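You operate a simulated robot arm through the tools that you are given. There is no shell and no other tool.

Carry out the task below with a simulated robot arm. There is one attempt and no reset: what you move stays moved.

## Task
Join the two web ends with the brown strip and roll it down.
Fine: green end up to the line and clamped, strip across the joint; put the roller back. Set down upright: seam roller. What is to be rubbed or washed off counts as gone when no trace of it is left.

The check looks at the end state, three seconds after you hand in, the way a careful person would. Anything else that was tipped, shoved, dropped, spilled or broken makes it a failure.

## Robot
A 7-joint arm with a two-finger parallel gripper, fixed in place. Base frame: the origin is at the foot of the arm, x ahead of it, y to its left, z up; the work surface is at about z = 860. Units: mm, rad, N and s.
With the tool pointing down near the work surface it reaches from about 220 to 740 mm from the base axis. Its first joint turns from -2.897 to 2.897 rad. Payload 1.57 kg.
Tool frame: the origin (TCP) lies between the finger pads and is the grasp point; the fingertips stand 30 mm ahead of it; z points along the fingers, y is the line along which they close. Largest opening 110 mm; finger width 24, thickness 12; the body of the gripper, 48 by 112 mm, starts 78 mm behind the TCP.
Orientation is that of the tool frame in the base frame, as a unit quaternion [w, x, y, z]. With the fingers straight down and closing along the base's y, the tool's x points along the base's -x, its y along +y and its z along -z.

## Interface
- The arm moves only by the tool drive_tool. Its argument "rows" is a list that holds one entry, the list of rows, each a list of 6 numbers: the shift along the base's x, y, z in units of 150 mm (1.0 is 150 mm), then the turn, a rotation vector about the base's x, y, z in units of 180 degrees (1.0 is 180 degrees). In form: [[[dx, dy, dz, ax, ay, az], ...]]. A call has 1 to 20 rows; each row is the pose to reach, as a shift and turn from the pose commanded when the call began. "jaw" is the closure in counts, from 0 (fully open) to 255 (shut), set as the call begins (left out, the last holds). A call with a number of a shift or a turn outside -1 to 1 is refused whole. Rows are played at 5 a second. More than 50 mm and 0.15 rad between two rows, or a gripper value outside its range, and nothing of the call is played. A pose out of reach is approached as far as the arm can. The call stops where the force on the tool passes 90 N (or 10 N more than at its start, if that is more) or the arm is blocked; 0.2 s more then pass. Each finger travels about 45 mm/s and halts on what it meets, pressing with about 41 N; the grip force reading is that of the motor and also rises with nothing between the fingers. The clock runs only during rows and for 0.2 s after the last one: add rows that repeat a pose to give the fingers time. It gives the time, the measured TCP pose, the force on the tool (base axes), the opening and the grip force at its end, in the units of the frame above (readings bear some noise), with the torque about the TCP (base axes, N m) and any sound that the robot's microphone picked up.
- Cameras (640 x 400 px; columns grow to the right, rows downward): "scene" is fixed at [399.6, 649.6, 1653.8]; the picture's right is [-0.53, 0.85, 0.00], its down [0.80, 0.50, -0.34] and it looks along [-0.29, -0.18, -0.94] (base axes); focal length 359 px, centre (320, 200). "wrist" rides on the gripper at [70, 16, -141] in the tool frame; the picture's right is [-0.23, 0.97, 0.00], its down [-0.85, -0.20, -0.48] and it looks along [-0.47, -0.11, 0.88] (tool axes); focal length 222 px, centre (320, 200). There is no depth. A picture from a camera that has moved, and an enlarged one, comes with that camera's place and axes in the base frame and with its lens.
- capture(camera): a new picture of that camera. No time passes.
- lift_body(by): slides the trunk up (or, below 0, down) by that many mm; the arm rides with it, the base frame stays. It gives what a move gives, with no picture.
- inspect(camera, box): a new picture of the part [left, top, right, bottom] of that camera's present view, enlarged. No time passes.
- finish_job(): hands the job in; it is judged then, once.

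Nothing tells you positions but the pictures and the camera data. Unless the task says otherwise, let go and move clear before handing in.

The tools are called after ">>>" as name(argument=value, ...) on one line, values as JSON. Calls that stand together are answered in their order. drive_tool: Moves the arm, as the interface text tells. Its arguments: {"type":"object","properties":{"rows":{"type":"array","items":{"type":"array","items":{"type":"array","items":{"type":"number"}}}},"jaw":{"type":"number"}},"required":["rows"]} The other tools are called the same way: lift_body (by) slides the trunk up or down; capture (camera) takes a picture; inspect (camera, box) takes an enlarged picture of a part of a camera's view; finish_job () hands the job in.

At the start:

```text
time: 0.0
tool_pos: [304.3, 372.2, 1300.0]
ee_rot: [0.0, 0.0, 1.0, 0.0]
contact_force: [-0.6, 0.5, -0.1]
ft_torque: [0.01, -0.03, 0.02]
gripper_width: 109.9
gripper_force: 0.0
trunk travel left (down, up): [-525.0, 65.0]
```

scene: 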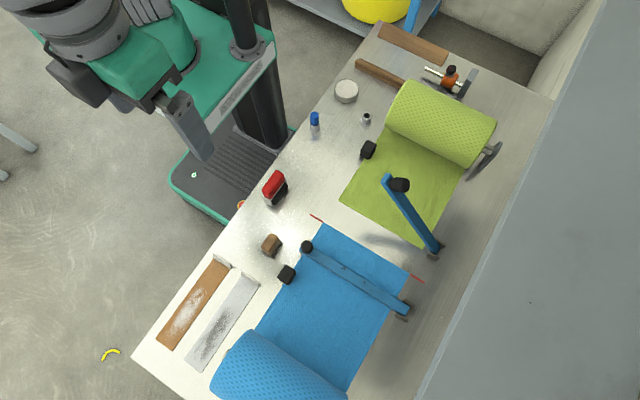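
wrist: 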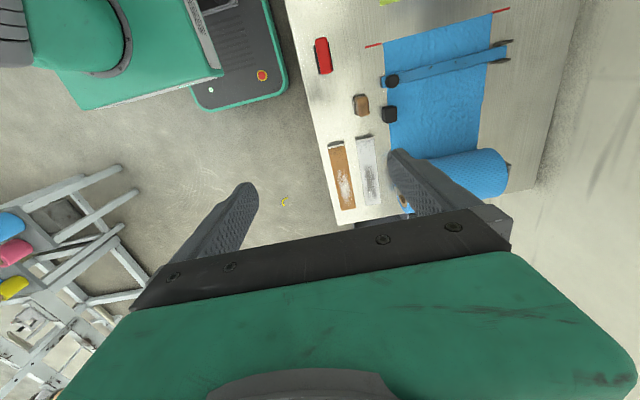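

I see a bench with a blue web clamped by a blue bar, a green web with a raised clamp bar, brown and grey strips, and a tool (seam roller) at the far end. I'll look closer at each area before moving.

>>> inspect(camera="scene", box=[320, 20, 520, 145])

>>> inspect(camera="scene", box=[320, 130, 520, 255])

>>> inspect(camera="scene", box=[240, 200, 440, 325])

>>> inspect(camera="scene", box=[130, 220, 330, 345])

>>> inspect(camera="scene", box=[220, 90, 420, 215])

```text
3.20 times, centred on (420, 82) of scene
camera zoom: at [399.6, 649.6, 1653.8], right [-0.53, 0.85, 0.0], down [0.8, 0.5, -0.34], along [-0.29, -0.18, -0.94], focal length 1150 px, centre (0, 576)
```

zoom: 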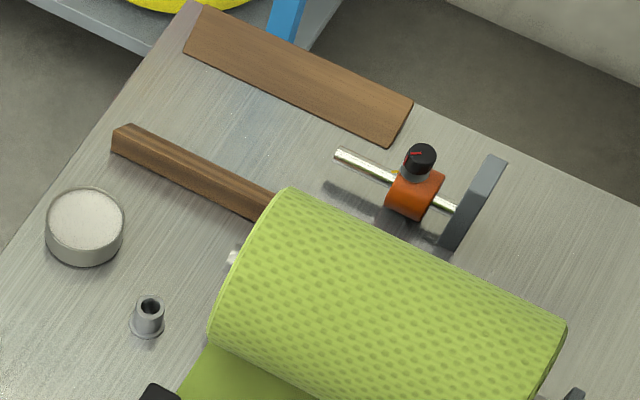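

```text
3.20 times, centred on (420, 192) of scene
camera zoom: at [399.6, 649.6, 1653.8], right [-0.53, 0.85, 0.0], down [0.8, 0.5, -0.34], along [-0.29, -0.18, -0.94], focal length 1150 px, centre (0, 224)
```

zoom: 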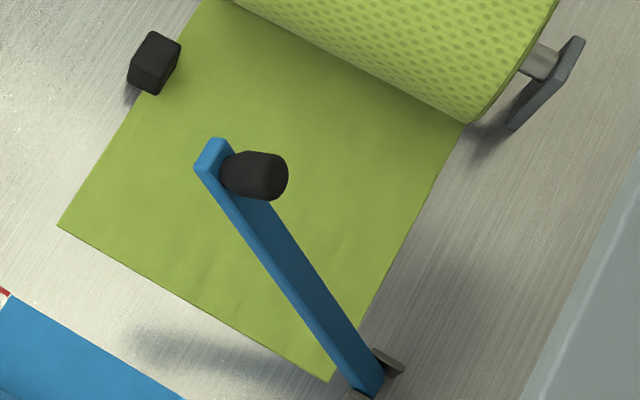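

```text
3.20 times, centred on (340, 262) of scene
camera zoom: at [399.6, 649.6, 1653.8], right [-0.53, 0.85, 0.0], down [0.8, 0.5, -0.34], along [-0.29, -0.18, -0.94], focal length 1150 px, centre (256, 0)
```

zoom: 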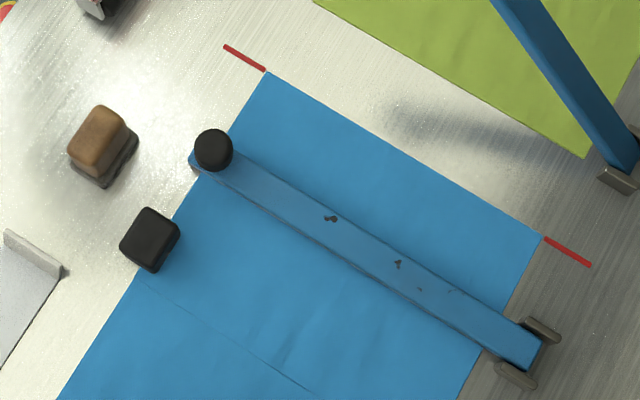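

```text
3.20 times, centred on (230, 282) of scene
camera zoom: at [399.6, 649.6, 1653.8], right [-0.53, 0.85, 0.0], down [0.8, 0.5, -0.34], along [-0.29, -0.18, -0.94], focal length 1150 px, centre (608, -64)
```

zoom: 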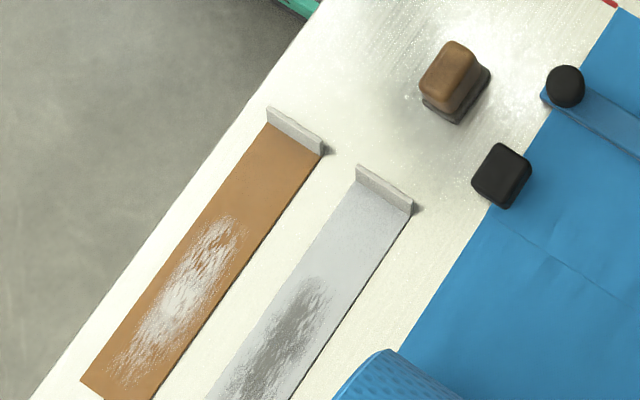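

```text
3.20 times, centred on (320, 152) of scene
camera zoom: at [399.6, 649.6, 1653.8], right [-0.53, 0.85, 0.0], down [0.8, 0.5, -0.34], along [-0.29, -0.18, -0.94], focal length 1150 px, centre (320, 352)
```

zoom: 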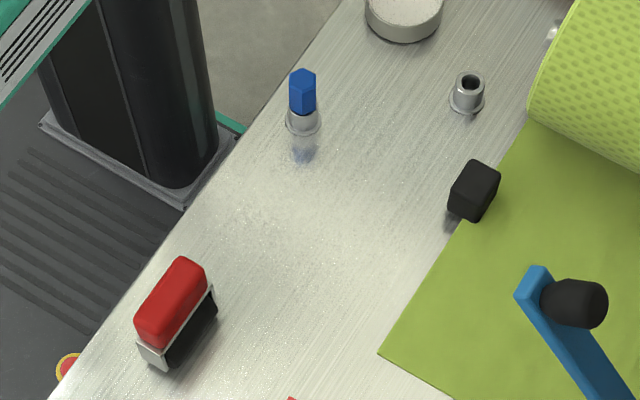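

The near bench edge runs along x at y≈340. The red line is at x≈196 and the green end is at x≈133, so it is about 63 mm short. The brown strip lies near (390–593, 390), and the red-handled roller is near (194, 400). I'll take the wrist camera in for a closer look.

>>> drive_tool(rows=[[[-0.125, 0.033, -0.2, 0, 0, 0], [-0.25, 0.067, -0.4, 0, 0, 0], [-0.376, 0.1, -0.6, 0, 0, 0], [-0.5, 0.133, -0.8, 0, 0, 0], [-0.627, 0.167, -1, 0, 0, 0], [-0.627, 0.167, -1, 0, 0, 0]]], jaw=0)

>>> capture(camera="wrist")

>>> capture(camera="scene")

```text
time: 1.4
tool_pos: [211.5, 399.5, 1150.3]
ee_rot: [0.0, 0.0, 1.0, 0.0]
contact_force: [0.3, 0.5, -0.1]
ft_torque: [-0.01, 0.02, 0.02]
gripper_width: 109.9
gripper_force: 0.0
trunk travel left (down, up): [-525.0, 65.0]
```

```text
taken
camera wrist: at [141.9, 414.1, 1292.0], right [0.23, 0.97, 0.0], down [0.86, -0.2, 0.48], along [0.47, -0.11, -0.88], focal length 222 px, centre (320, 200)
```

wrist: 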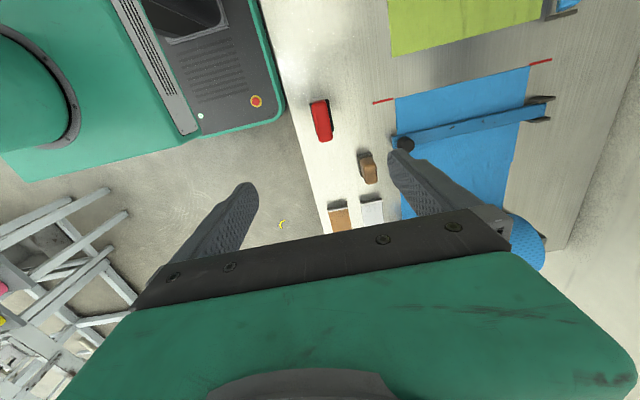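

```text
taken
```

scene: 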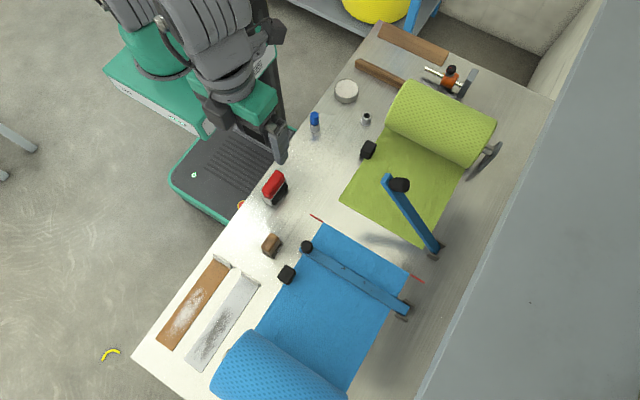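

The roller and the strips are now in the wrist view. I'll zoom in on each.

>>> inspect(camera="wrist", box=[280, 80, 420, 168])

>>> inspect(camera="wrist", box=[310, 140, 450, 228])

>>> inspect(camera="scene", box=[240, 160, 320, 210])

>>> inspect(camera="scene", box=[400, 50, 500, 112])

>>> inspect(camera="scene", box=[290, 80, 400, 170])

```text
4.55 times, centred on (350, 124) of wrist
camera zoom: at [141.9, 414.1, 1292.0], right [0.23, 0.97, 0.0], down [0.86, -0.2, 0.48], along [0.47, -0.11, -0.88], focal length 1010 px, centre (184, 546)
```

zoom: 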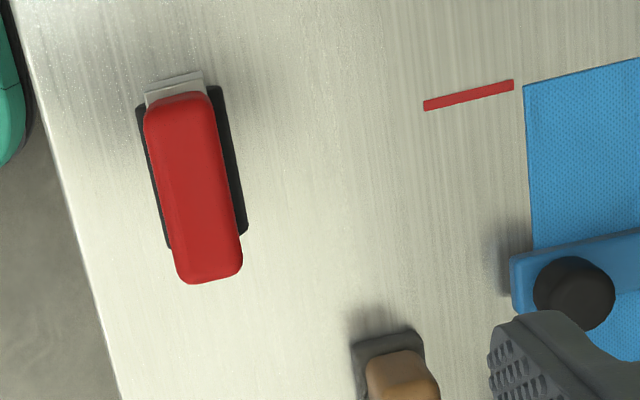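

```text
4.55 times, centred on (380, 184) of wrist
camera zoom: at [141.9, 414.1, 1292.0], right [0.23, 0.97, 0.0], down [0.86, -0.2, 0.48], along [0.47, -0.11, -0.88], focal length 1010 px, centre (47, 273)
```

zoom: 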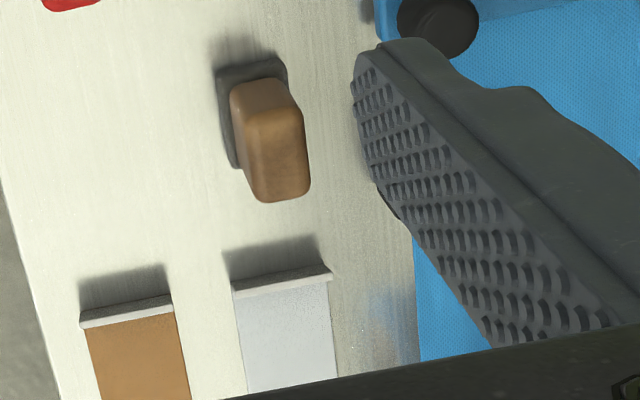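

```text
8.00 times, centred on (280, 185) of scene
camera zoom: at [399.6, 649.6, 1653.8], right [-0.53, 0.85, 0.0], down [0.8, 0.5, -0.34], along [-0.29, -0.18, -0.94], focal length 2874 px, centre (640, 320)
```

zoom: 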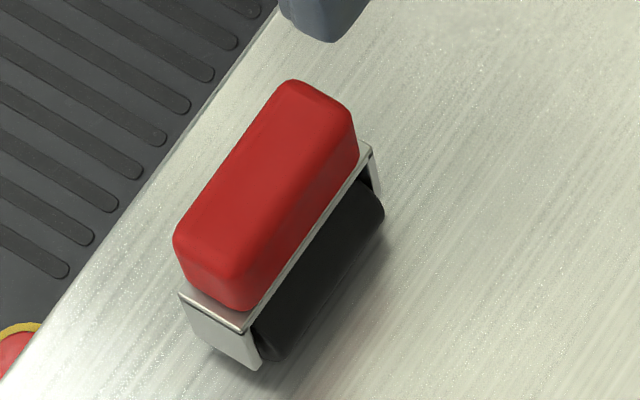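

```text
6.40 times, centred on (450, 81) of scene
camera zoom: at [399.6, 649.6, 1653.8], right [-0.53, 0.85, 0.0], down [0.8, 0.5, -0.34], along [-0.29, -0.18, -0.94], focal length 2299 px, centre (-512, 962)
```

zoom: 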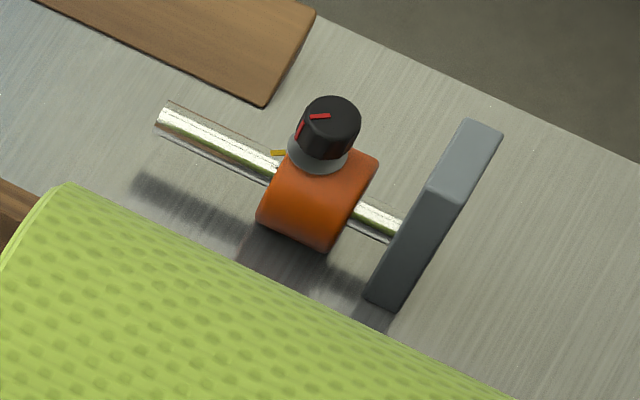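

```text
4.44 times, centred on (345, 125) of scene
camera zoom: at [399.6, 649.6, 1653.8], right [-0.53, 0.85, 0.0], down [0.8, 0.5, -0.34], along [-0.29, -0.18, -0.94], focal length 1597 px, centre (209, 533)
```

zoom: 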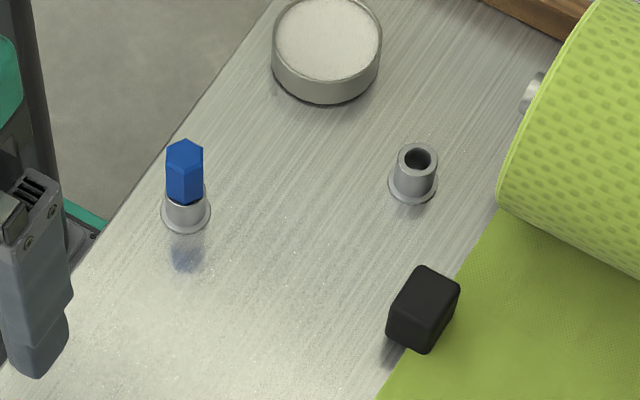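

The roller is a red handle on a metal yoke, with its black roll's axis along x. Next I'll move over to the green web's black block and clamp bar to examine them.

>>> drive_tool(rows=[[[-0.25, 0.15, 0, 0, 0, 0], [-0.5, 0.3, 0, 0, 0, 0], [-0.75, 0.45, 0, 0, 0, 0], [-1, 0.6, 0, 0, 0, 0]]])

>>> drive_tool(rows=[[[-0.2, 0.1, -0.1, 0, 0, 0], [-0.4, 0.2, -0.2, 0, 0, 0], [-0.4, 0.2, -0.33, 0, 0, 0], [-0.4, 0.2, -0.33, 0, 0, 0]]])

>>> capture(camera="wrist")

>>> capture(camera="scene")

```text
time: 2.4
tool_pos: [61.4, 487.8, 1151.4]
ee_rot: [0.0, 0.0, 1.0, 0.0]
contact_force: [1.0, 0.5, 0.4]
ft_torque: [-0.03, -0.01, -0.06]
gripper_width: 110.1
gripper_force: 0.1
trunk travel left (down, up): [-525.0, 65.0]
```

```text
time: 3.4
tool_pos: [3.2, 516.6, 1099.3]
ee_rot: [0.0, 0.0, 1.0, 0.0]
contact_force: [0.4, -0.6, -0.3]
ft_torque: [0.03, -0.04, -0.02]
gripper_width: 110.0
gripper_force: 0.1
trunk travel left (down, up): [-525.0, 65.0]
```

```text
taken
camera wrist: at [-66.1, 533.3, 1241.3], right [0.23, 0.97, 0.0], down [0.86, -0.2, 0.48], along [0.47, -0.11, -0.88], focal length 222 px, centre (320, 200)
```

wrist: 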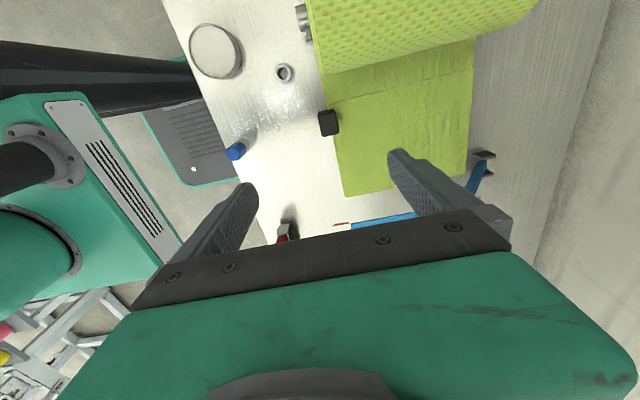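

```text
taken
```

scene: 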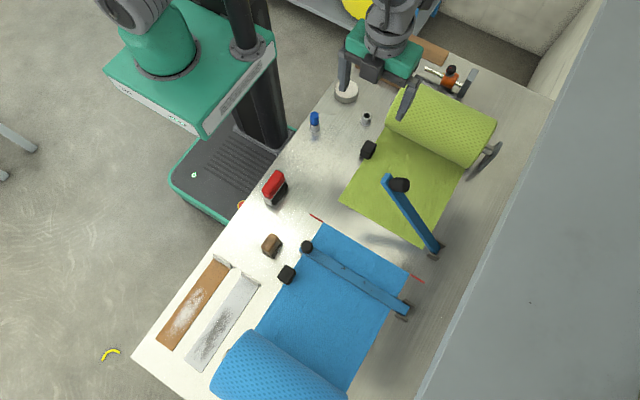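

The black block sits on the green web's near edge. I'll zoom in on it and on the hinge.

>>> inspect(camera="wrist", box=[270, 60, 410, 148])

>>> inspect(camera="wrist", box=[320, 120, 500, 232])

>>> inspect(camera="scene", box=[350, 130, 400, 170])

>>> inspect(camera="scene", box=[370, 160, 470, 270])

>>> inspect(camera="scene", box=[260, 225, 340, 295])

```text
4.55 times, centred on (340, 104) of wrist
camera zoom: at [-66.1, 533.3, 1241.3], right [0.23, 0.97, 0.0], down [0.86, -0.2, 0.48], along [0.47, -0.11, -0.88], focal length 1010 px, centre (229, 636)
```

zoom: 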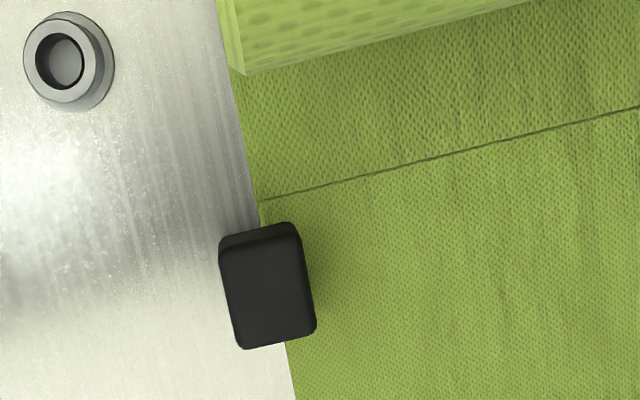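

```text
3.56 times, centred on (410, 176) of wrist
camera zoom: at [-66.1, 533.3, 1241.3], right [0.23, 0.97, 0.0], down [0.86, -0.2, 0.48], along [0.47, -0.11, -0.88], focal length 790 px, centre (0, 285)
```

zoom: 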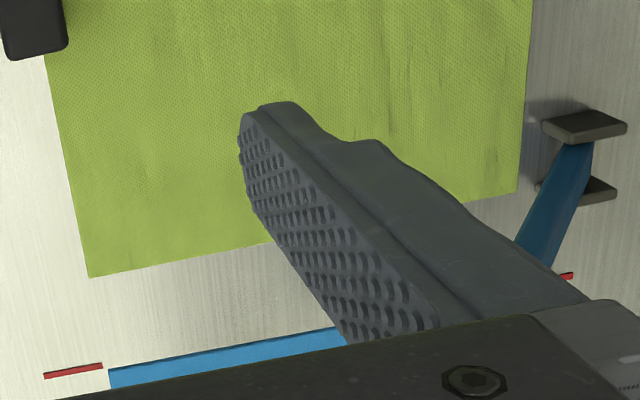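

```text
10.00 times, centred on (375, 150) of scene
camera zoom: at [399.6, 649.6, 1653.8], right [-0.53, 0.85, 0.0], down [0.8, 0.5, -0.34], along [-0.29, -0.18, -0.94], focal length 3593 px, centre (-230, 700)
```

zoom: 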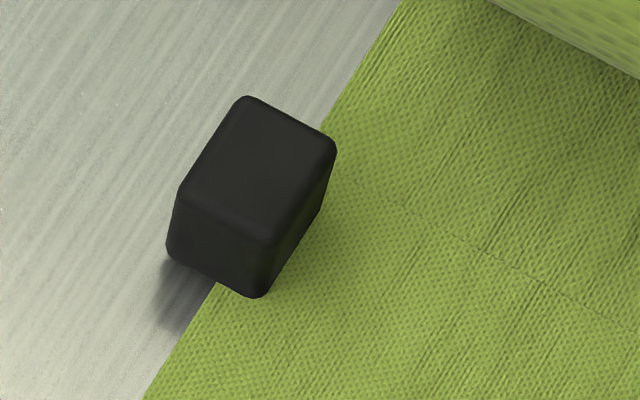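

```text
3.64 times, centred on (420, 215) of scene
camera zoom: at [399.6, 649.6, 1653.8], right [-0.53, 0.85, 0.0], down [0.8, 0.5, -0.34], along [-0.29, -0.18, -0.94], focal length 1306 px, centre (-44, 146)
```

zoom: 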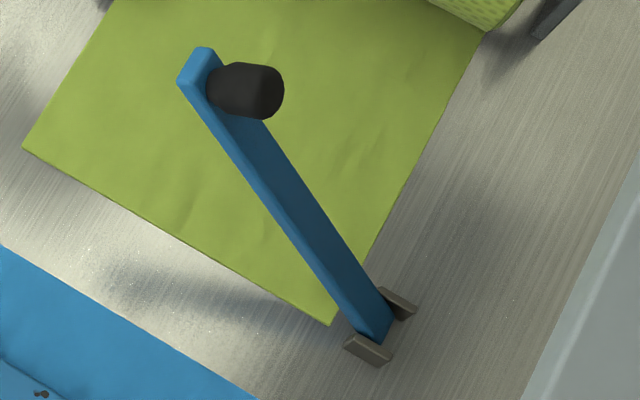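

```text
5.71 times, centred on (300, 260) of scene
camera zoom: at [399.6, 649.6, 1653.8], right [-0.53, 0.85, 0.0], down [0.8, 0.5, -0.34], along [-0.29, -0.18, -0.94], focal length 2053 px, centre (434, -143)
```

zoom: 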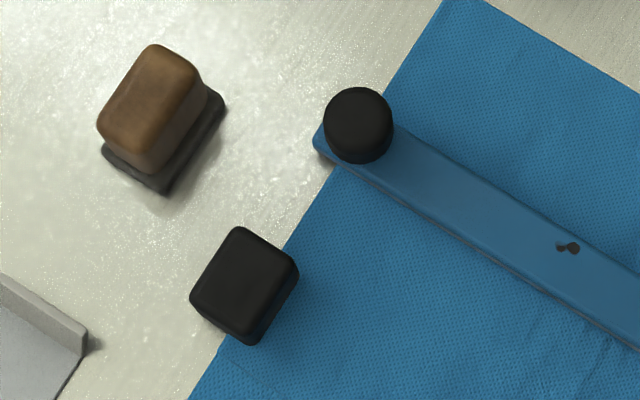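

The block straddles the green edge near (-7, 532) and looks like the web's pull tab, matching the one on the blue web. I'll come down above it and check alignment before gripping.

>>> drive_tool(rows=[[[-0.024, 0.05, -0.25, 0, 0, 0], [-0.048, 0.098, -0.5, 0, 0, 0], [-0.048, 0.098, -0.7, 0, 0, 0], [-0.048, 0.098, -0.937, 0, 0, 0], [-0.048, 0.098, -0.937, 0, 0, 0]]], jaw=100)

>>> capture(camera="wrist")

>>> inspect(camera="scene", box=[310, 80, 470, 180])

```text
time: 4.6
tool_pos: [-6.0, 531.7, 959.2]
ee_rot: [0.0, 0.001, 1.0, 0.0]
contact_force: [0.2, 0.4, 0.2]
ft_torque: [0.03, 0.02, 0.0]
gripper_width: 66.8
gripper_force: 0.0
trunk travel left (down, up): [-525.0, 65.0]
```

```text
taken
camera wrist: at [-75.8, 546.7, 1101.3], right [0.23, 0.97, 0.0], down [0.85, -0.2, 0.48], along [0.47, -0.11, -0.88], focal length 222 px, centre (320, 200)
```

wrist: 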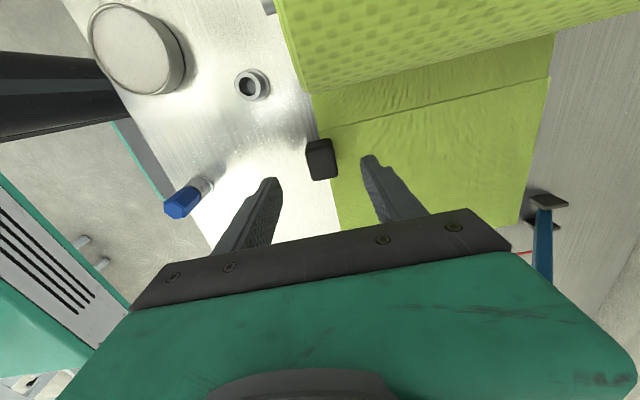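

```text
4.00 times, centred on (390, 130) of scene
camera zoom: at [399.6, 649.6, 1653.8], right [-0.53, 0.85, 0.0], down [0.8, 0.5, -0.34], along [-0.29, -0.18, -0.94], focal length 1437 px, centre (40, 480)
```

zoom: 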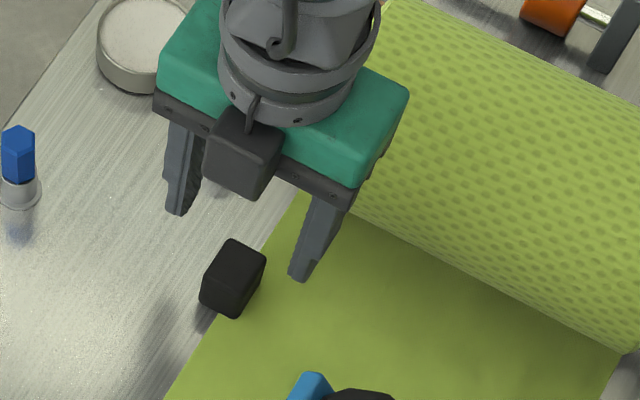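

The fingers straddle the block and the scene camera calibration checks out. I'll zoom once more to centre exactly.

>>> inspect(camera="wrist", box=[260, 110, 400, 198])

>>> inspect(camera="scene", box=[340, 120, 400, 165])

```text
4.55 times, centred on (330, 154) of wrist
camera zoom: at [-75.8, 546.7, 1101.3], right [0.23, 0.97, 0.0], down [0.85, -0.2, 0.48], along [0.47, -0.11, -0.88], focal length 1010 px, centre (274, 409)
```

zoom: 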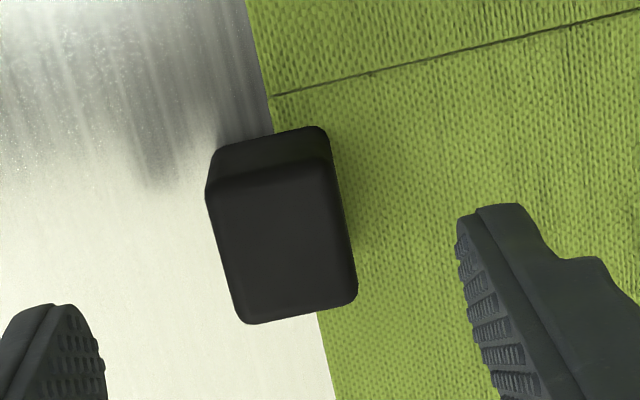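

```text
8.89 times, centred on (370, 142) of scene
camera zoom: at [399.6, 649.6, 1653.8], right [-0.53, 0.85, 0.0], down [0.8, 0.5, -0.34], along [-0.29, -0.18, -0.94], focal length 3194 px, centre (-124, 711)
```

zoom: 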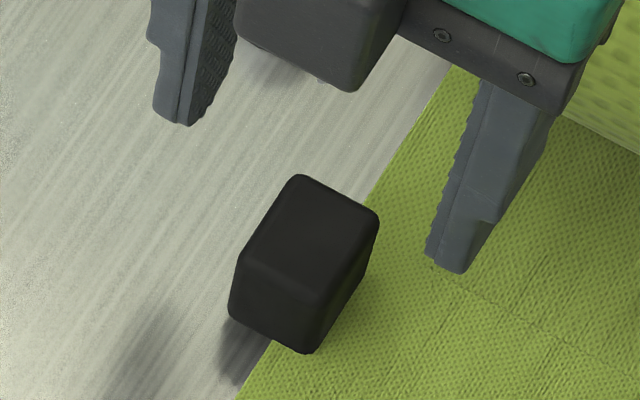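

The block's top centre is at about (-6, 532, 900), right between the fingers. I'll lower and close on it.

>>> drive_tool(rows=[[[0.005, 0.003, -0.13, 0, 0, 0], [0.005, 0.003, -0.26, 0, 0, 0], [0.005, 0.003, -0.4, 0, 0, 0], [0.005, 0.003, -0.4, 0, 0, 0]]])

>>> drive_tool(rows=[[[0, 0, 0, 0, 0, 0], [0, 0, 0, 0, 0, 0], [0, 0, 0, 0, 0, 0], [0, 0, 0, 0, 0, 0], [0, 0, 0, 0, 0, 0], [0, 0, 0, 0, 0, 0]]], jaw=255)

>>> capture(camera="wrist")

>>> inspect(camera="scene", box=[310, 100, 470, 200])

```text
time: 5.6
tool_pos: [-4.6, 530.6, 898.0]
ee_rot: [0.0, 0.0, 1.0, 0.0]
contact_force: [-0.3, -0.3, 0.2]
ft_torque: [0.01, -0.04, 0.0]
gripper_width: 66.9
gripper_force: 0.1
trunk travel left (down, up): [-525.0, 65.0]
```

```text
time: 7.0
tool_pos: [-4.8, 533.4, 899.3]
ee_rot: [0.0, 0.0, 1.0, 0.0]
contact_force: [1.0, 15.6, -2.9]
ft_torque: [0.37, 0.06, 0.04]
gripper_width: 27.5
gripper_force: 38.3
trunk travel left (down, up): [-525.0, 65.0]
```

```text
taken
camera wrist: at [-75.1, 548.2, 1040.8], right [0.23, 0.97, 0.0], down [0.86, -0.2, 0.48], along [0.47, -0.11, -0.88], focal length 222 px, centre (320, 200)
```

wrist: 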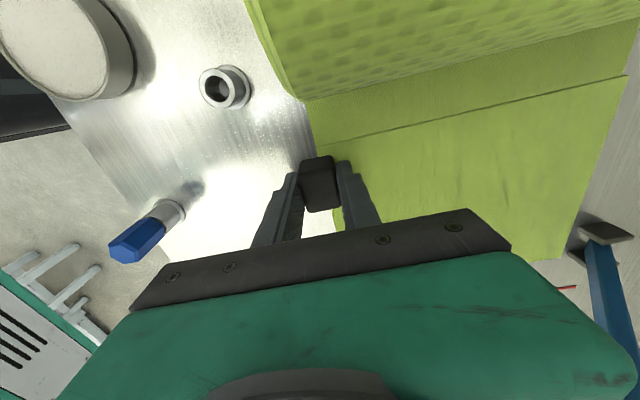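

```text
4.00 times, centred on (390, 150) of scene
camera zoom: at [399.6, 649.6, 1653.8], right [-0.53, 0.85, 0.0], down [0.8, 0.5, -0.34], along [-0.29, -0.18, -0.94], focal length 1437 px, centre (40, 400)
```

zoom: 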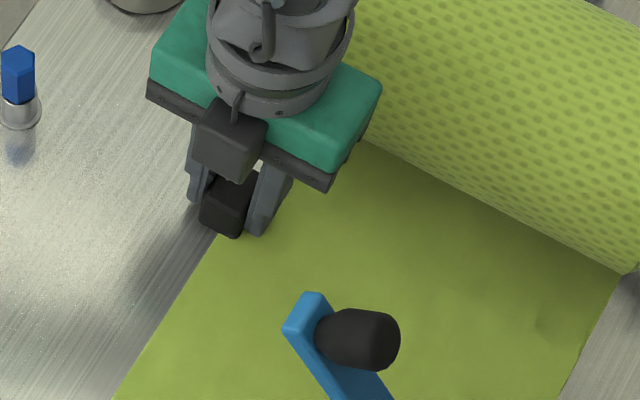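

The block is gripped at 27.5 mm, with a side force showing it sits about 1 mm further in +y. I'll correct for that, then start pulling gently toward +x.

>>> drive_tool(rows=[[[0, 0.008, 0, 0, 0, 0], [0.02, 0.008, 0, 0, 0, 0], [0.04, 0.008, 0, 0, 0, 0], [0.06, 0.008, 0, 0, 0, 0], [0.08, 0.008, 0, 0, 0, 0], [0.1, 0.008, 0, 0, 0, 0]]])

>>> capture(camera="scene")

```text
time: 8.4
tool_pos: [11.0, 532.7, 898.7]
ee_rot: [0.0, 0.0, 1.0, -0.002]
contact_force: [-1.3, -5.9, -2.8]
ft_torque: [0.21, 0.28, 0.05]
gripper_width: 27.6
gripper_force: 38.0
trunk travel left (down, up): [-525.0, 65.0]
```

```text
taken
```

scene: 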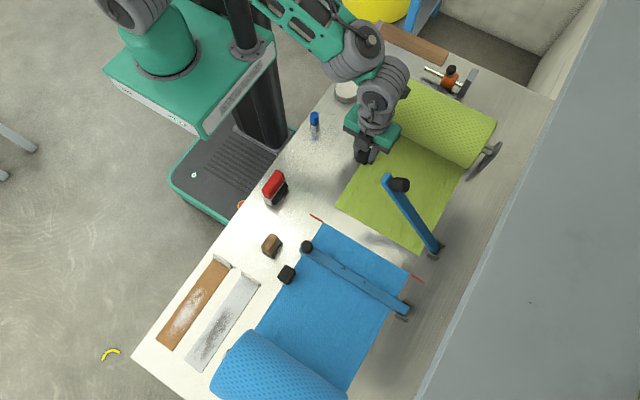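

The web follows the tab with little resistance. I'll pull about 36 mm more and then measure the gap.

>>> drive_tool(rows=[[[0.03, 0, 0, 0, 0, 0], [0.06, 0, 0, 0, 0, 0], [0.09, 0, 0, 0, 0, 0], [0.12, 0, 0, 0, 0, 0], [0.15, 0, 0, 0, 0, 0], [0.18, 0, 0, 0, 0, 0], [0.21, 0, 0, 0, 0, 0], [0.24, 0, 0, 0, 0, 0], [0.24, 0, 0, 0, 0, 0]]])

>>> inspect(camera="scene", box=[300, 180, 380, 230])

>>> inspect(camera="scene", box=[370, 230, 450, 280])

```text
time: 10.4
tool_pos: [47.2, 532.5, 899.0]
ee_rot: [0.0, 0.0, 1.0, -0.001]
contact_force: [0.2, -13.0, -13.6]
ft_torque: [0.12, -0.05, 0.06]
gripper_width: 27.8
gripper_force: 38.7
trunk travel left (down, up): [-525.0, 65.0]
```

```text
8.00 times, centred on (340, 205) of scene
camera zoom: at [399.6, 649.6, 1653.8], right [-0.53, 0.85, 0.0], down [0.8, 0.5, -0.34], along [-0.29, -0.18, -0.94], focal length 2874 px, centre (160, 160)
```

zoom: 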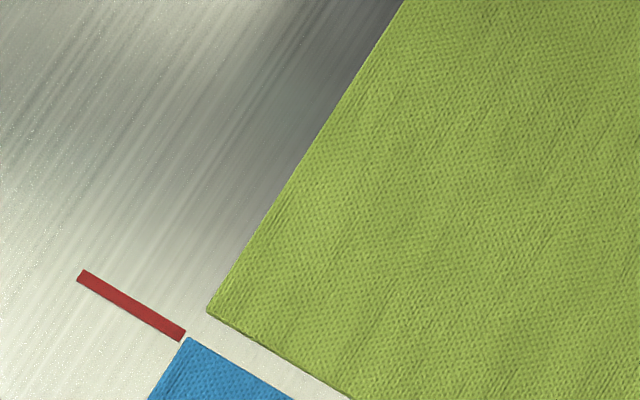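

```text
8.00 times, centred on (410, 255) of scene
camera zoom: at [399.6, 649.6, 1653.8], right [-0.53, 0.85, 0.0], down [0.8, 0.5, -0.34], along [-0.29, -0.18, -0.94], focal length 2874 px, centre (-400, -240)
```

zoom: 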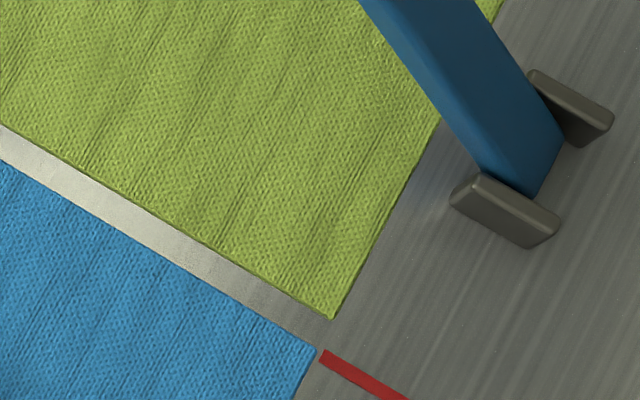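

The remaining gap is about 9.5 mm on both sides, with the line and the blue end both at x≈197. I'll pull 9 mm more and re-check.

>>> drive_tool(rows=[[[0.02, 0, 0, 0, 0, 0], [0.04, 0, 0, 0, 0, 0], [0.06, 0, 0, 0, 0, 0], [0.06, 0, 0, 0, 0, 0]]])

>>> inspect(camera="scene", box=[310, 200, 350, 225])

>>> inspect(camera="scene", box=[390, 255, 430, 280])

```text
time: 11.4
tool_pos: [53.9, 533.2, 898.5]
ee_rot: [0.0, 0.0, 1.0, -0.002]
contact_force: [-0.9, -12.7, -19.2]
ft_torque: [0.33, -0.04, 0.04]
gripper_width: 27.7
gripper_force: 38.2
trunk travel left (down, up): [-525.0, 65.0]
```

```text
16.00 times, centred on (330, 212) of scene
camera zoom: at [399.6, 649.6, 1653.8], right [-0.53, 0.85, 0.0], down [0.8, 0.5, -0.34], along [-0.29, -0.18, -0.94], focal length 5749 px, centre (160, 0)
```

zoom: 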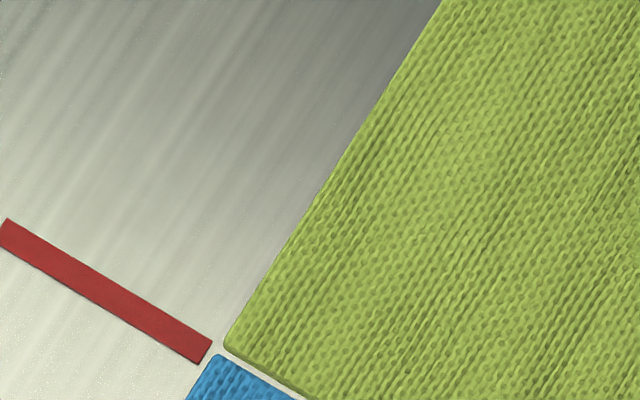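

```text
16.00 times, centred on (410, 268) of scene
camera zoom: at [399.6, 649.6, 1653.8], right [-0.53, 0.85, 0.0], down [0.8, 0.5, -0.34], along [-0.29, -0.18, -0.94], focal length 5749 px, centre (-1120, -880)
```

zoom: 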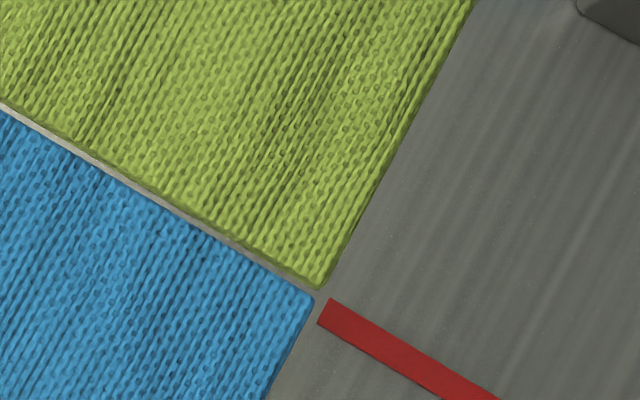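

The gap is now about 1.5–2 mm. I'll nudge in the last bit.

>>> drive_tool(rows=[[[0.005, 0, 0, 0, 0, 0], [0.01, 0, 0, 0, 0, 0], [0.01, 0, 0, 0, 0, 0]]])

>>> inspect(camera="scene", box=[310, 205, 350, 230])

>>> inspect(camera="scene", box=[390, 255, 430, 280])

```text
time: 12.2
tool_pos: [54.2, 533.2, 897.5]
ee_rot: [0.001, -0.001, 1.0, -0.002]
contact_force: [-11.0, -16.1, -23.3]
ft_torque: [0.18, 0.25, -0.46]
gripper_width: 27.9
gripper_force: 37.9
trunk travel left (down, up): [-525.0, 65.0]
```

```text
16.00 times, centred on (330, 218) of scene
camera zoom: at [399.6, 649.6, 1653.8], right [-0.53, 0.85, 0.0], down [0.8, 0.5, -0.34], along [-0.29, -0.18, -0.94], focal length 5749 px, centre (160, -80)
```

zoom: 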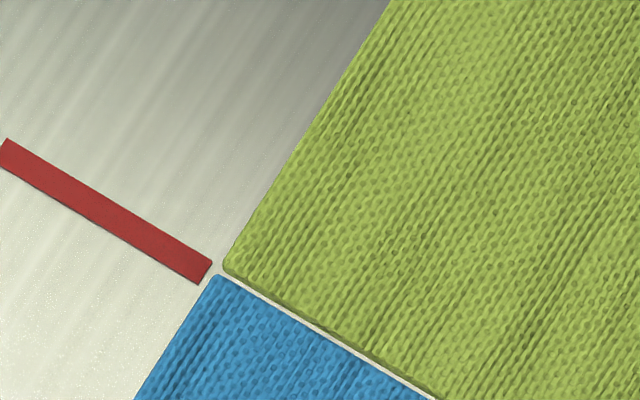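

```text
16.00 times, centred on (410, 268) of scene
camera zoom: at [399.6, 649.6, 1653.8], right [-0.53, 0.85, 0.0], down [0.8, 0.5, -0.34], along [-0.29, -0.18, -0.94], focal length 5749 px, centre (-1120, -880)
```

zoom: 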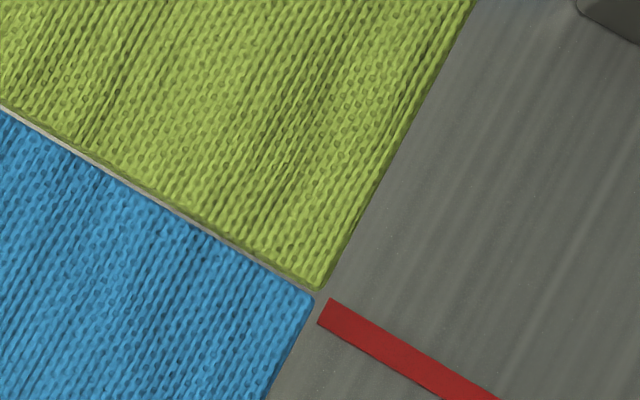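

An x resistance of -11 N has appeared, so the web may have reached its stop. I'll push a little more to see whether it still moves.

>>> drive_tool(rows=[[[0.007, 0, 0.003, 0, 0, 0], [0.014, 0, 0.006, 0, 0, 0], [0.014, 0, 0.006, 0, 0, 0]]])

>>> inspect(camera="scene", box=[310, 205, 350, 230])

>>> inspect(camera="scene", box=[390, 255, 430, 280])

```text
time: 13.0
tool_pos: [55.8, 532.8, 900.4]
ee_rot: [0.0, -0.002, 1.0, -0.004]
contact_force: [-29.9, -16.8, -27.9]
ft_torque: [0.75, 0.77, -0.61]
gripper_width: 27.5
gripper_force: 38.0
trunk travel left (down, up): [-525.0, 65.0]
```

```text
16.00 times, centred on (330, 218) of scene
camera zoom: at [399.6, 649.6, 1653.8], right [-0.53, 0.85, 0.0], down [0.8, 0.5, -0.34], along [-0.29, -0.18, -0.94], focal length 5749 px, centre (160, -80)
```

zoom: 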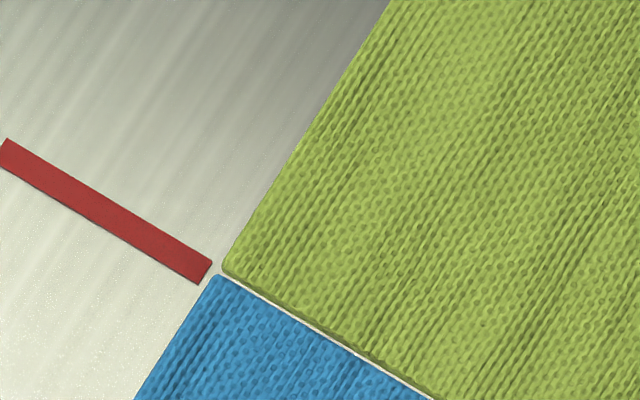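

```text
16.00 times, centred on (410, 268) of scene
camera zoom: at [399.6, 649.6, 1653.8], right [-0.53, 0.85, 0.0], down [0.8, 0.5, -0.34], along [-0.29, -0.18, -0.94], focal length 5749 px, centre (-1120, -880)
```

zoom: 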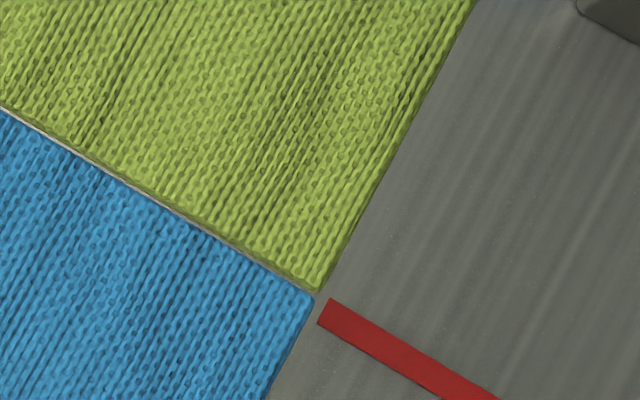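

The web is against its stop at the line, with under 1 mm of gap. I'll relieve the load, release the tab and check that the web stays.

>>> drive_tool(rows=[[[-0.008, -0.005, -0.006, 0, 0, 0], [-0.012, -0.006, -0.012, 0, 0, 0], [-0.012, -0.006, -0.012, 0, 0, 0]]])

>>> drive_tool(rows=[[[0, 0, 0, 0, 0, 0], [0, 0, 0, 0, 0, 0], [0, 0, 0, 0, 0, 0], [0, 0, 0, 0, 0, 0], [0, 0, 0, 0, 0, 0]]], jaw=100)

>>> inspect(camera="scene", box=[310, 205, 350, 230])

>>> inspect(camera="scene", box=[390, 255, 430, 280])

```text
time: 13.8
tool_pos: [55.1, 533.3, 899.9]
ee_rot: [0.0, -0.001, 1.0, 0.0]
contact_force: [-24.6, -14.3, -17.4]
ft_torque: [-0.36, 0.49, -0.1]
gripper_width: 27.6
gripper_force: 38.0
trunk travel left (down, up): [-525.0, 65.0]
```

```text
time: 15.0
tool_pos: [56.5, 535.0, 899.2]
ee_rot: [-0.001, 0.0, 1.0, 0.001]
contact_force: [0.0, -0.2, -0.2]
ft_torque: [0.01, 0.0, -0.03]
gripper_width: 67.0
gripper_force: 0.0
trunk travel left (down, up): [-525.0, 65.0]
```

```text
16.00 times, centred on (330, 218) of scene
camera zoom: at [399.6, 649.6, 1653.8], right [-0.53, 0.85, 0.0], down [0.8, 0.5, -0.34], along [-0.29, -0.18, -0.94], focal length 5749 px, centre (160, -80)
```

zoom: 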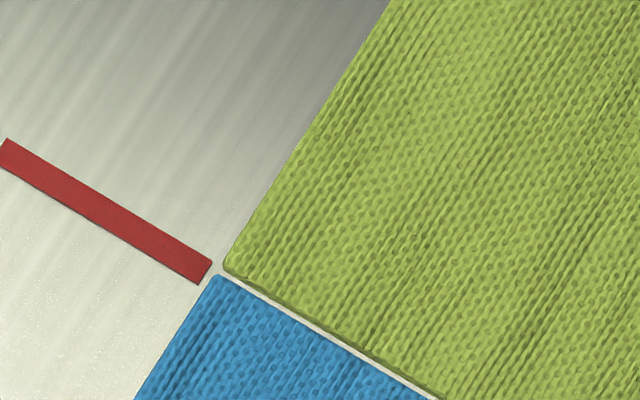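

```text
16.00 times, centred on (410, 268) of scene
camera zoom: at [399.6, 649.6, 1653.8], right [-0.53, 0.85, 0.0], down [0.8, 0.5, -0.34], along [-0.29, -0.18, -0.94], focal length 5749 px, centre (-1120, -880)
```

zoom: 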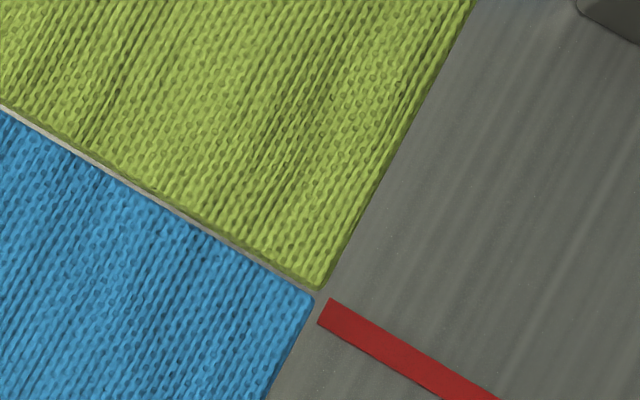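

The web stays at the line. Next I'll close the jaw, rise well clear, and move above the raised clamp bar, whose hinge is near (123, 779) and tip near (123, 640, 1075).

>>> drive_tool(rows=[[[0, 0, 0.25, 0, 0, 0], [0, 0, 0.5, 0, 0, 0], [0, 0, 0.75, 0, 0, 0], [0, 0, 1.0, 0, 0, 0]]])

>>> drive_tool(rows=[[[0, 0, 0.3, 0, 0, 0], [0, 0, 0.6, 0, 0, 0], [0, 0, 0.9, 0, 0, 0], [0.1, 0.2, 1.0, 0, 0, 0], [0.2, 0.45, 1.0, 0, 0, 0], [0.3, 0.7, 1.0, 0, 0, 0], [0.449, 0.95, 1.0, 0, 0, 0], [0.449, 1.0, 1.0, 0, 0, 0], [0.449, 1.0, 1.0, 0, 0, 0]]], jaw=255)

>>> capture(camera="wrist")

>>> capture(camera="scene")

```text
time: 16.0
tool_pos: [55.5, 534.1, 1047.7]
ee_rot: [0.0, 0.0, 1.0, 0.001]
contact_force: [0.4, 0.1, -0.1]
ft_torque: [0.0, -0.01, 0.0]
gripper_width: 66.9
gripper_force: 0.1
trunk travel left (down, up): [-525.0, 65.0]
```

```text
time: 18.0
tool_pos: [95.8, 608.1, 1195.3]
ee_rot: [0.0, 0.001, 1.0, 0.0]
contact_force: [-0.1, -0.5, 0.4]
ft_torque: [-0.01, -0.03, -0.01]
gripper_width: 0.2
gripper_force: 21.3
out of reach, approached as far as the arm can: row 6, 7, 8, 9
trunk travel left (down, up): [-525.0, 65.0]
```

```text
taken
camera wrist: at [25.5, 624.2, 1337.2], right [0.23, 0.97, 0.0], down [0.85, -0.2, 0.48], along [0.47, -0.11, -0.88], focal length 222 px, centre (320, 200)
```

wrist: 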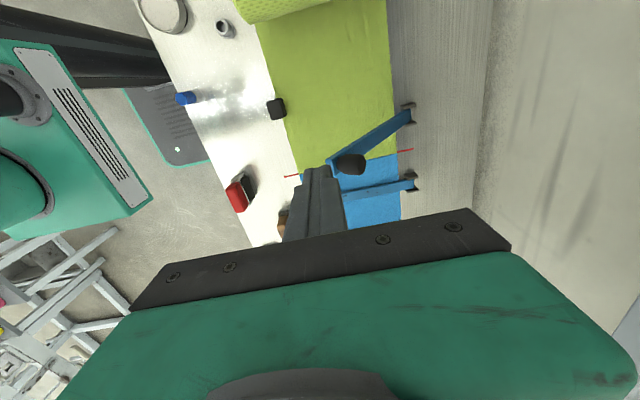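

```text
taken
```

scene: 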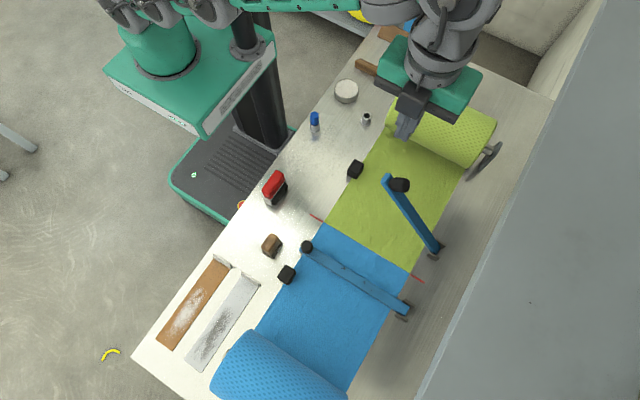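

At this height the arm runs out of reach around r≈615. I'll raise the trunk, which helps reach here, and back off in x before coming in beside the bar at lower height.

>>> lift_body(by=65)

>>> drive_tool(rows=[[[-0.2, 0, 0, 0, 0, 0], [-0.4, 0, 0, 0, 0, 0], [-0.4, 0, 0, 0, 0, 0]]])

```text
time: 19.0
tool_pos: [95.5, 608.6, 1259.4]
ee_rot: [0.0, 0.0, 1.0, 0.0]
contact_force: [0.3, -0.2, -0.1]
ft_torque: [0.02, -0.03, -0.01]
gripper_width: 0.4
gripper_force: 21.2
trunk travel left (down, up): [-590.0, 0.0]
```

```text
time: 19.8
tool_pos: [33.8, 607.0, 1260.9]
ee_rot: [0.001, 0.0, 1.0, 0.0]
contact_force: [0.4, 0.0, -1.1]
ft_torque: [-0.04, -0.02, 0.02]
gripper_width: 0.0
gripper_force: 21.2
trunk travel left (down, up): [-590.0, 0.0]
```

The commanded pose was reset to where the arm actually got. I'll go down beside the bar, then move out in y.

>>> drive_tool(rows=[[[0, 0, -0.3, 0, 0, 0], [0, 0, -0.6, 0, 0, 0], [0, 0, -0.9, 0, 0, 0], [0, 0.2, -1.0, 0, 0, 0], [0.05, 0.4, -1.0, 0, 0, 0], [0.1, 0.55, -1.0, 0, 0, 0], [0.1, 0.55, -1.0, 0, 0, 0]]])

>>> capture(camera="wrist")

>>> capture(camera="scene")

```text
time: 21.4
tool_pos: [46.3, 668.2, 1108.5]
ee_rot: [0.0, -0.001, 1.0, 0.0]
contact_force: [-0.3, -0.9, 0.3]
ft_torque: [0.03, 0.04, 0.02]
gripper_width: 0.0
gripper_force: 21.0
out of reach, approached as far as the arm can: row 5, 6, 7
trunk travel left (down, up): [-590.0, 0.0]
```

```text
taken
camera wrist: at [-23.3, 682.9, 1250.4], right [0.23, 0.97, 0.0], down [0.85, -0.2, 0.48], along [0.47, -0.11, -0.88], focal length 222 px, centre (320, 200)
```

wrist: 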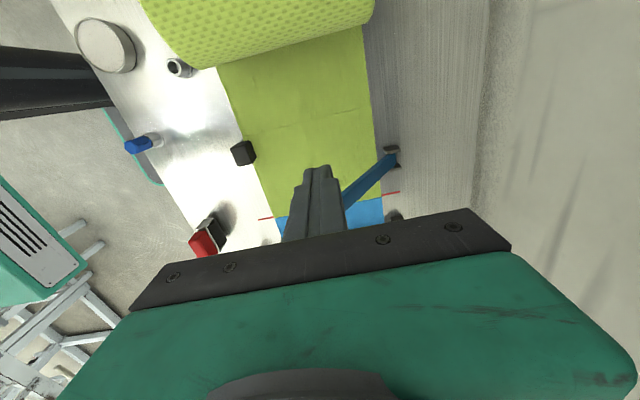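

```text
taken
```

scene: 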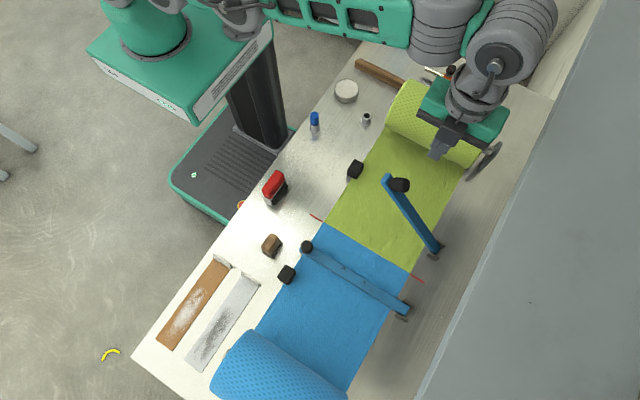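

At z≈1110 the reach is about r=670, so I can't get behind the bar. I'll press on the knob from above instead, tracking its arc. First I'll pull back and position over the knob's end.

>>> drive_tool(rows=[[[0, -0.12, 0.15, 0, 0, 0], [0, -0.22, 0.28, 0, 0, 0], [0.25, -0.22, 0.28, 0, 0, 0], [0.511, -0.22, 0.28, 0, 0, 0], [0.511, -0.22, 0.28, 0, 0, 0]]])

>>> capture(camera="wrist")

>>> inspect(camera="scene", box=[340, 100, 500, 270])

```text
time: 22.6
tool_pos: [122.3, 633.6, 1150.3]
ee_rot: [0.0, 0.0, 1.0, 0.0]
contact_force: [-0.9, -1.0, -1.3]
ft_torque: [-0.02, 0.01, 0.01]
gripper_width: 0.0
gripper_force: 21.6
trunk travel left (down, up): [-590.0, 0.0]
```

```text
taken
camera wrist: at [53.1, 649.3, 1292.9], right [0.23, 0.97, 0.0], down [0.86, -0.2, 0.48], along [0.47, -0.11, -0.88], focal length 222 px, centre (320, 200)
```

wrist: 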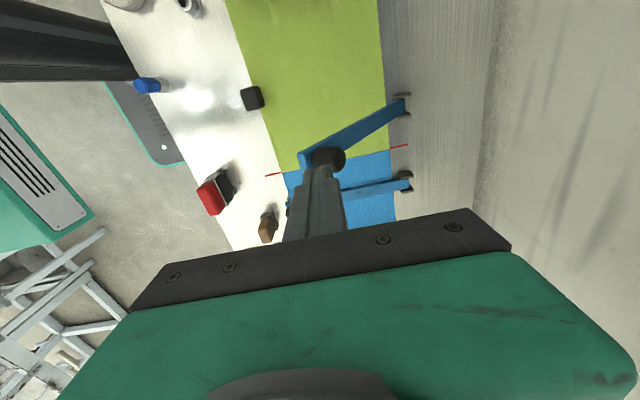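

```text
2.35 times, centred on (420, 185) of scene
camera zoom: at [399.6, 649.6, 1653.8], right [-0.53, 0.85, 0.0], down [0.8, 0.5, -0.34], along [-0.29, -0.18, -0.94], focal length 845 px, centre (85, 235)
```

zoom: 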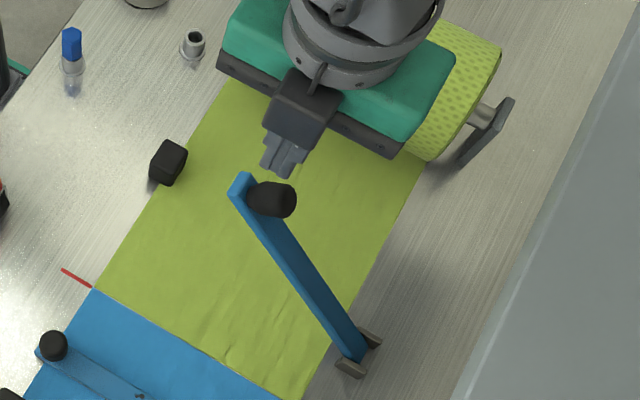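

The tool is above the knob. I'll zoom the wrist view to check how the fingertips line up with it.

>>> inspect(camera="wrist", box=[250, 80, 430, 200])

>>> inspect(camera="scene", box=[370, 150, 450, 200])

```text
3.33 times, centred on (340, 140) of wrist
camera zoom: at [53.1, 649.3, 1292.9], right [0.23, 0.97, 0.0], down [0.86, -0.2, 0.48], along [0.47, -0.11, -0.88], focal length 740 px, centre (253, 400)
```

zoom: 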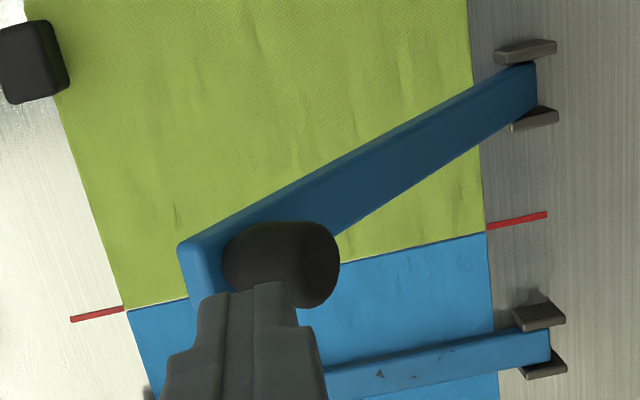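

```text
8.00 times, centred on (410, 175) of scene
camera zoom: at [399.6, 649.6, 1653.8], right [-0.53, 0.85, 0.0], down [0.8, 0.5, -0.34], along [-0.29, -0.18, -0.94], focal length 2874 px, centre (-400, 400)
```

zoom: 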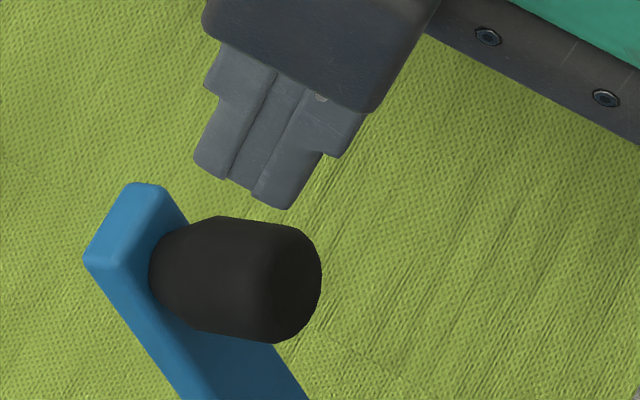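

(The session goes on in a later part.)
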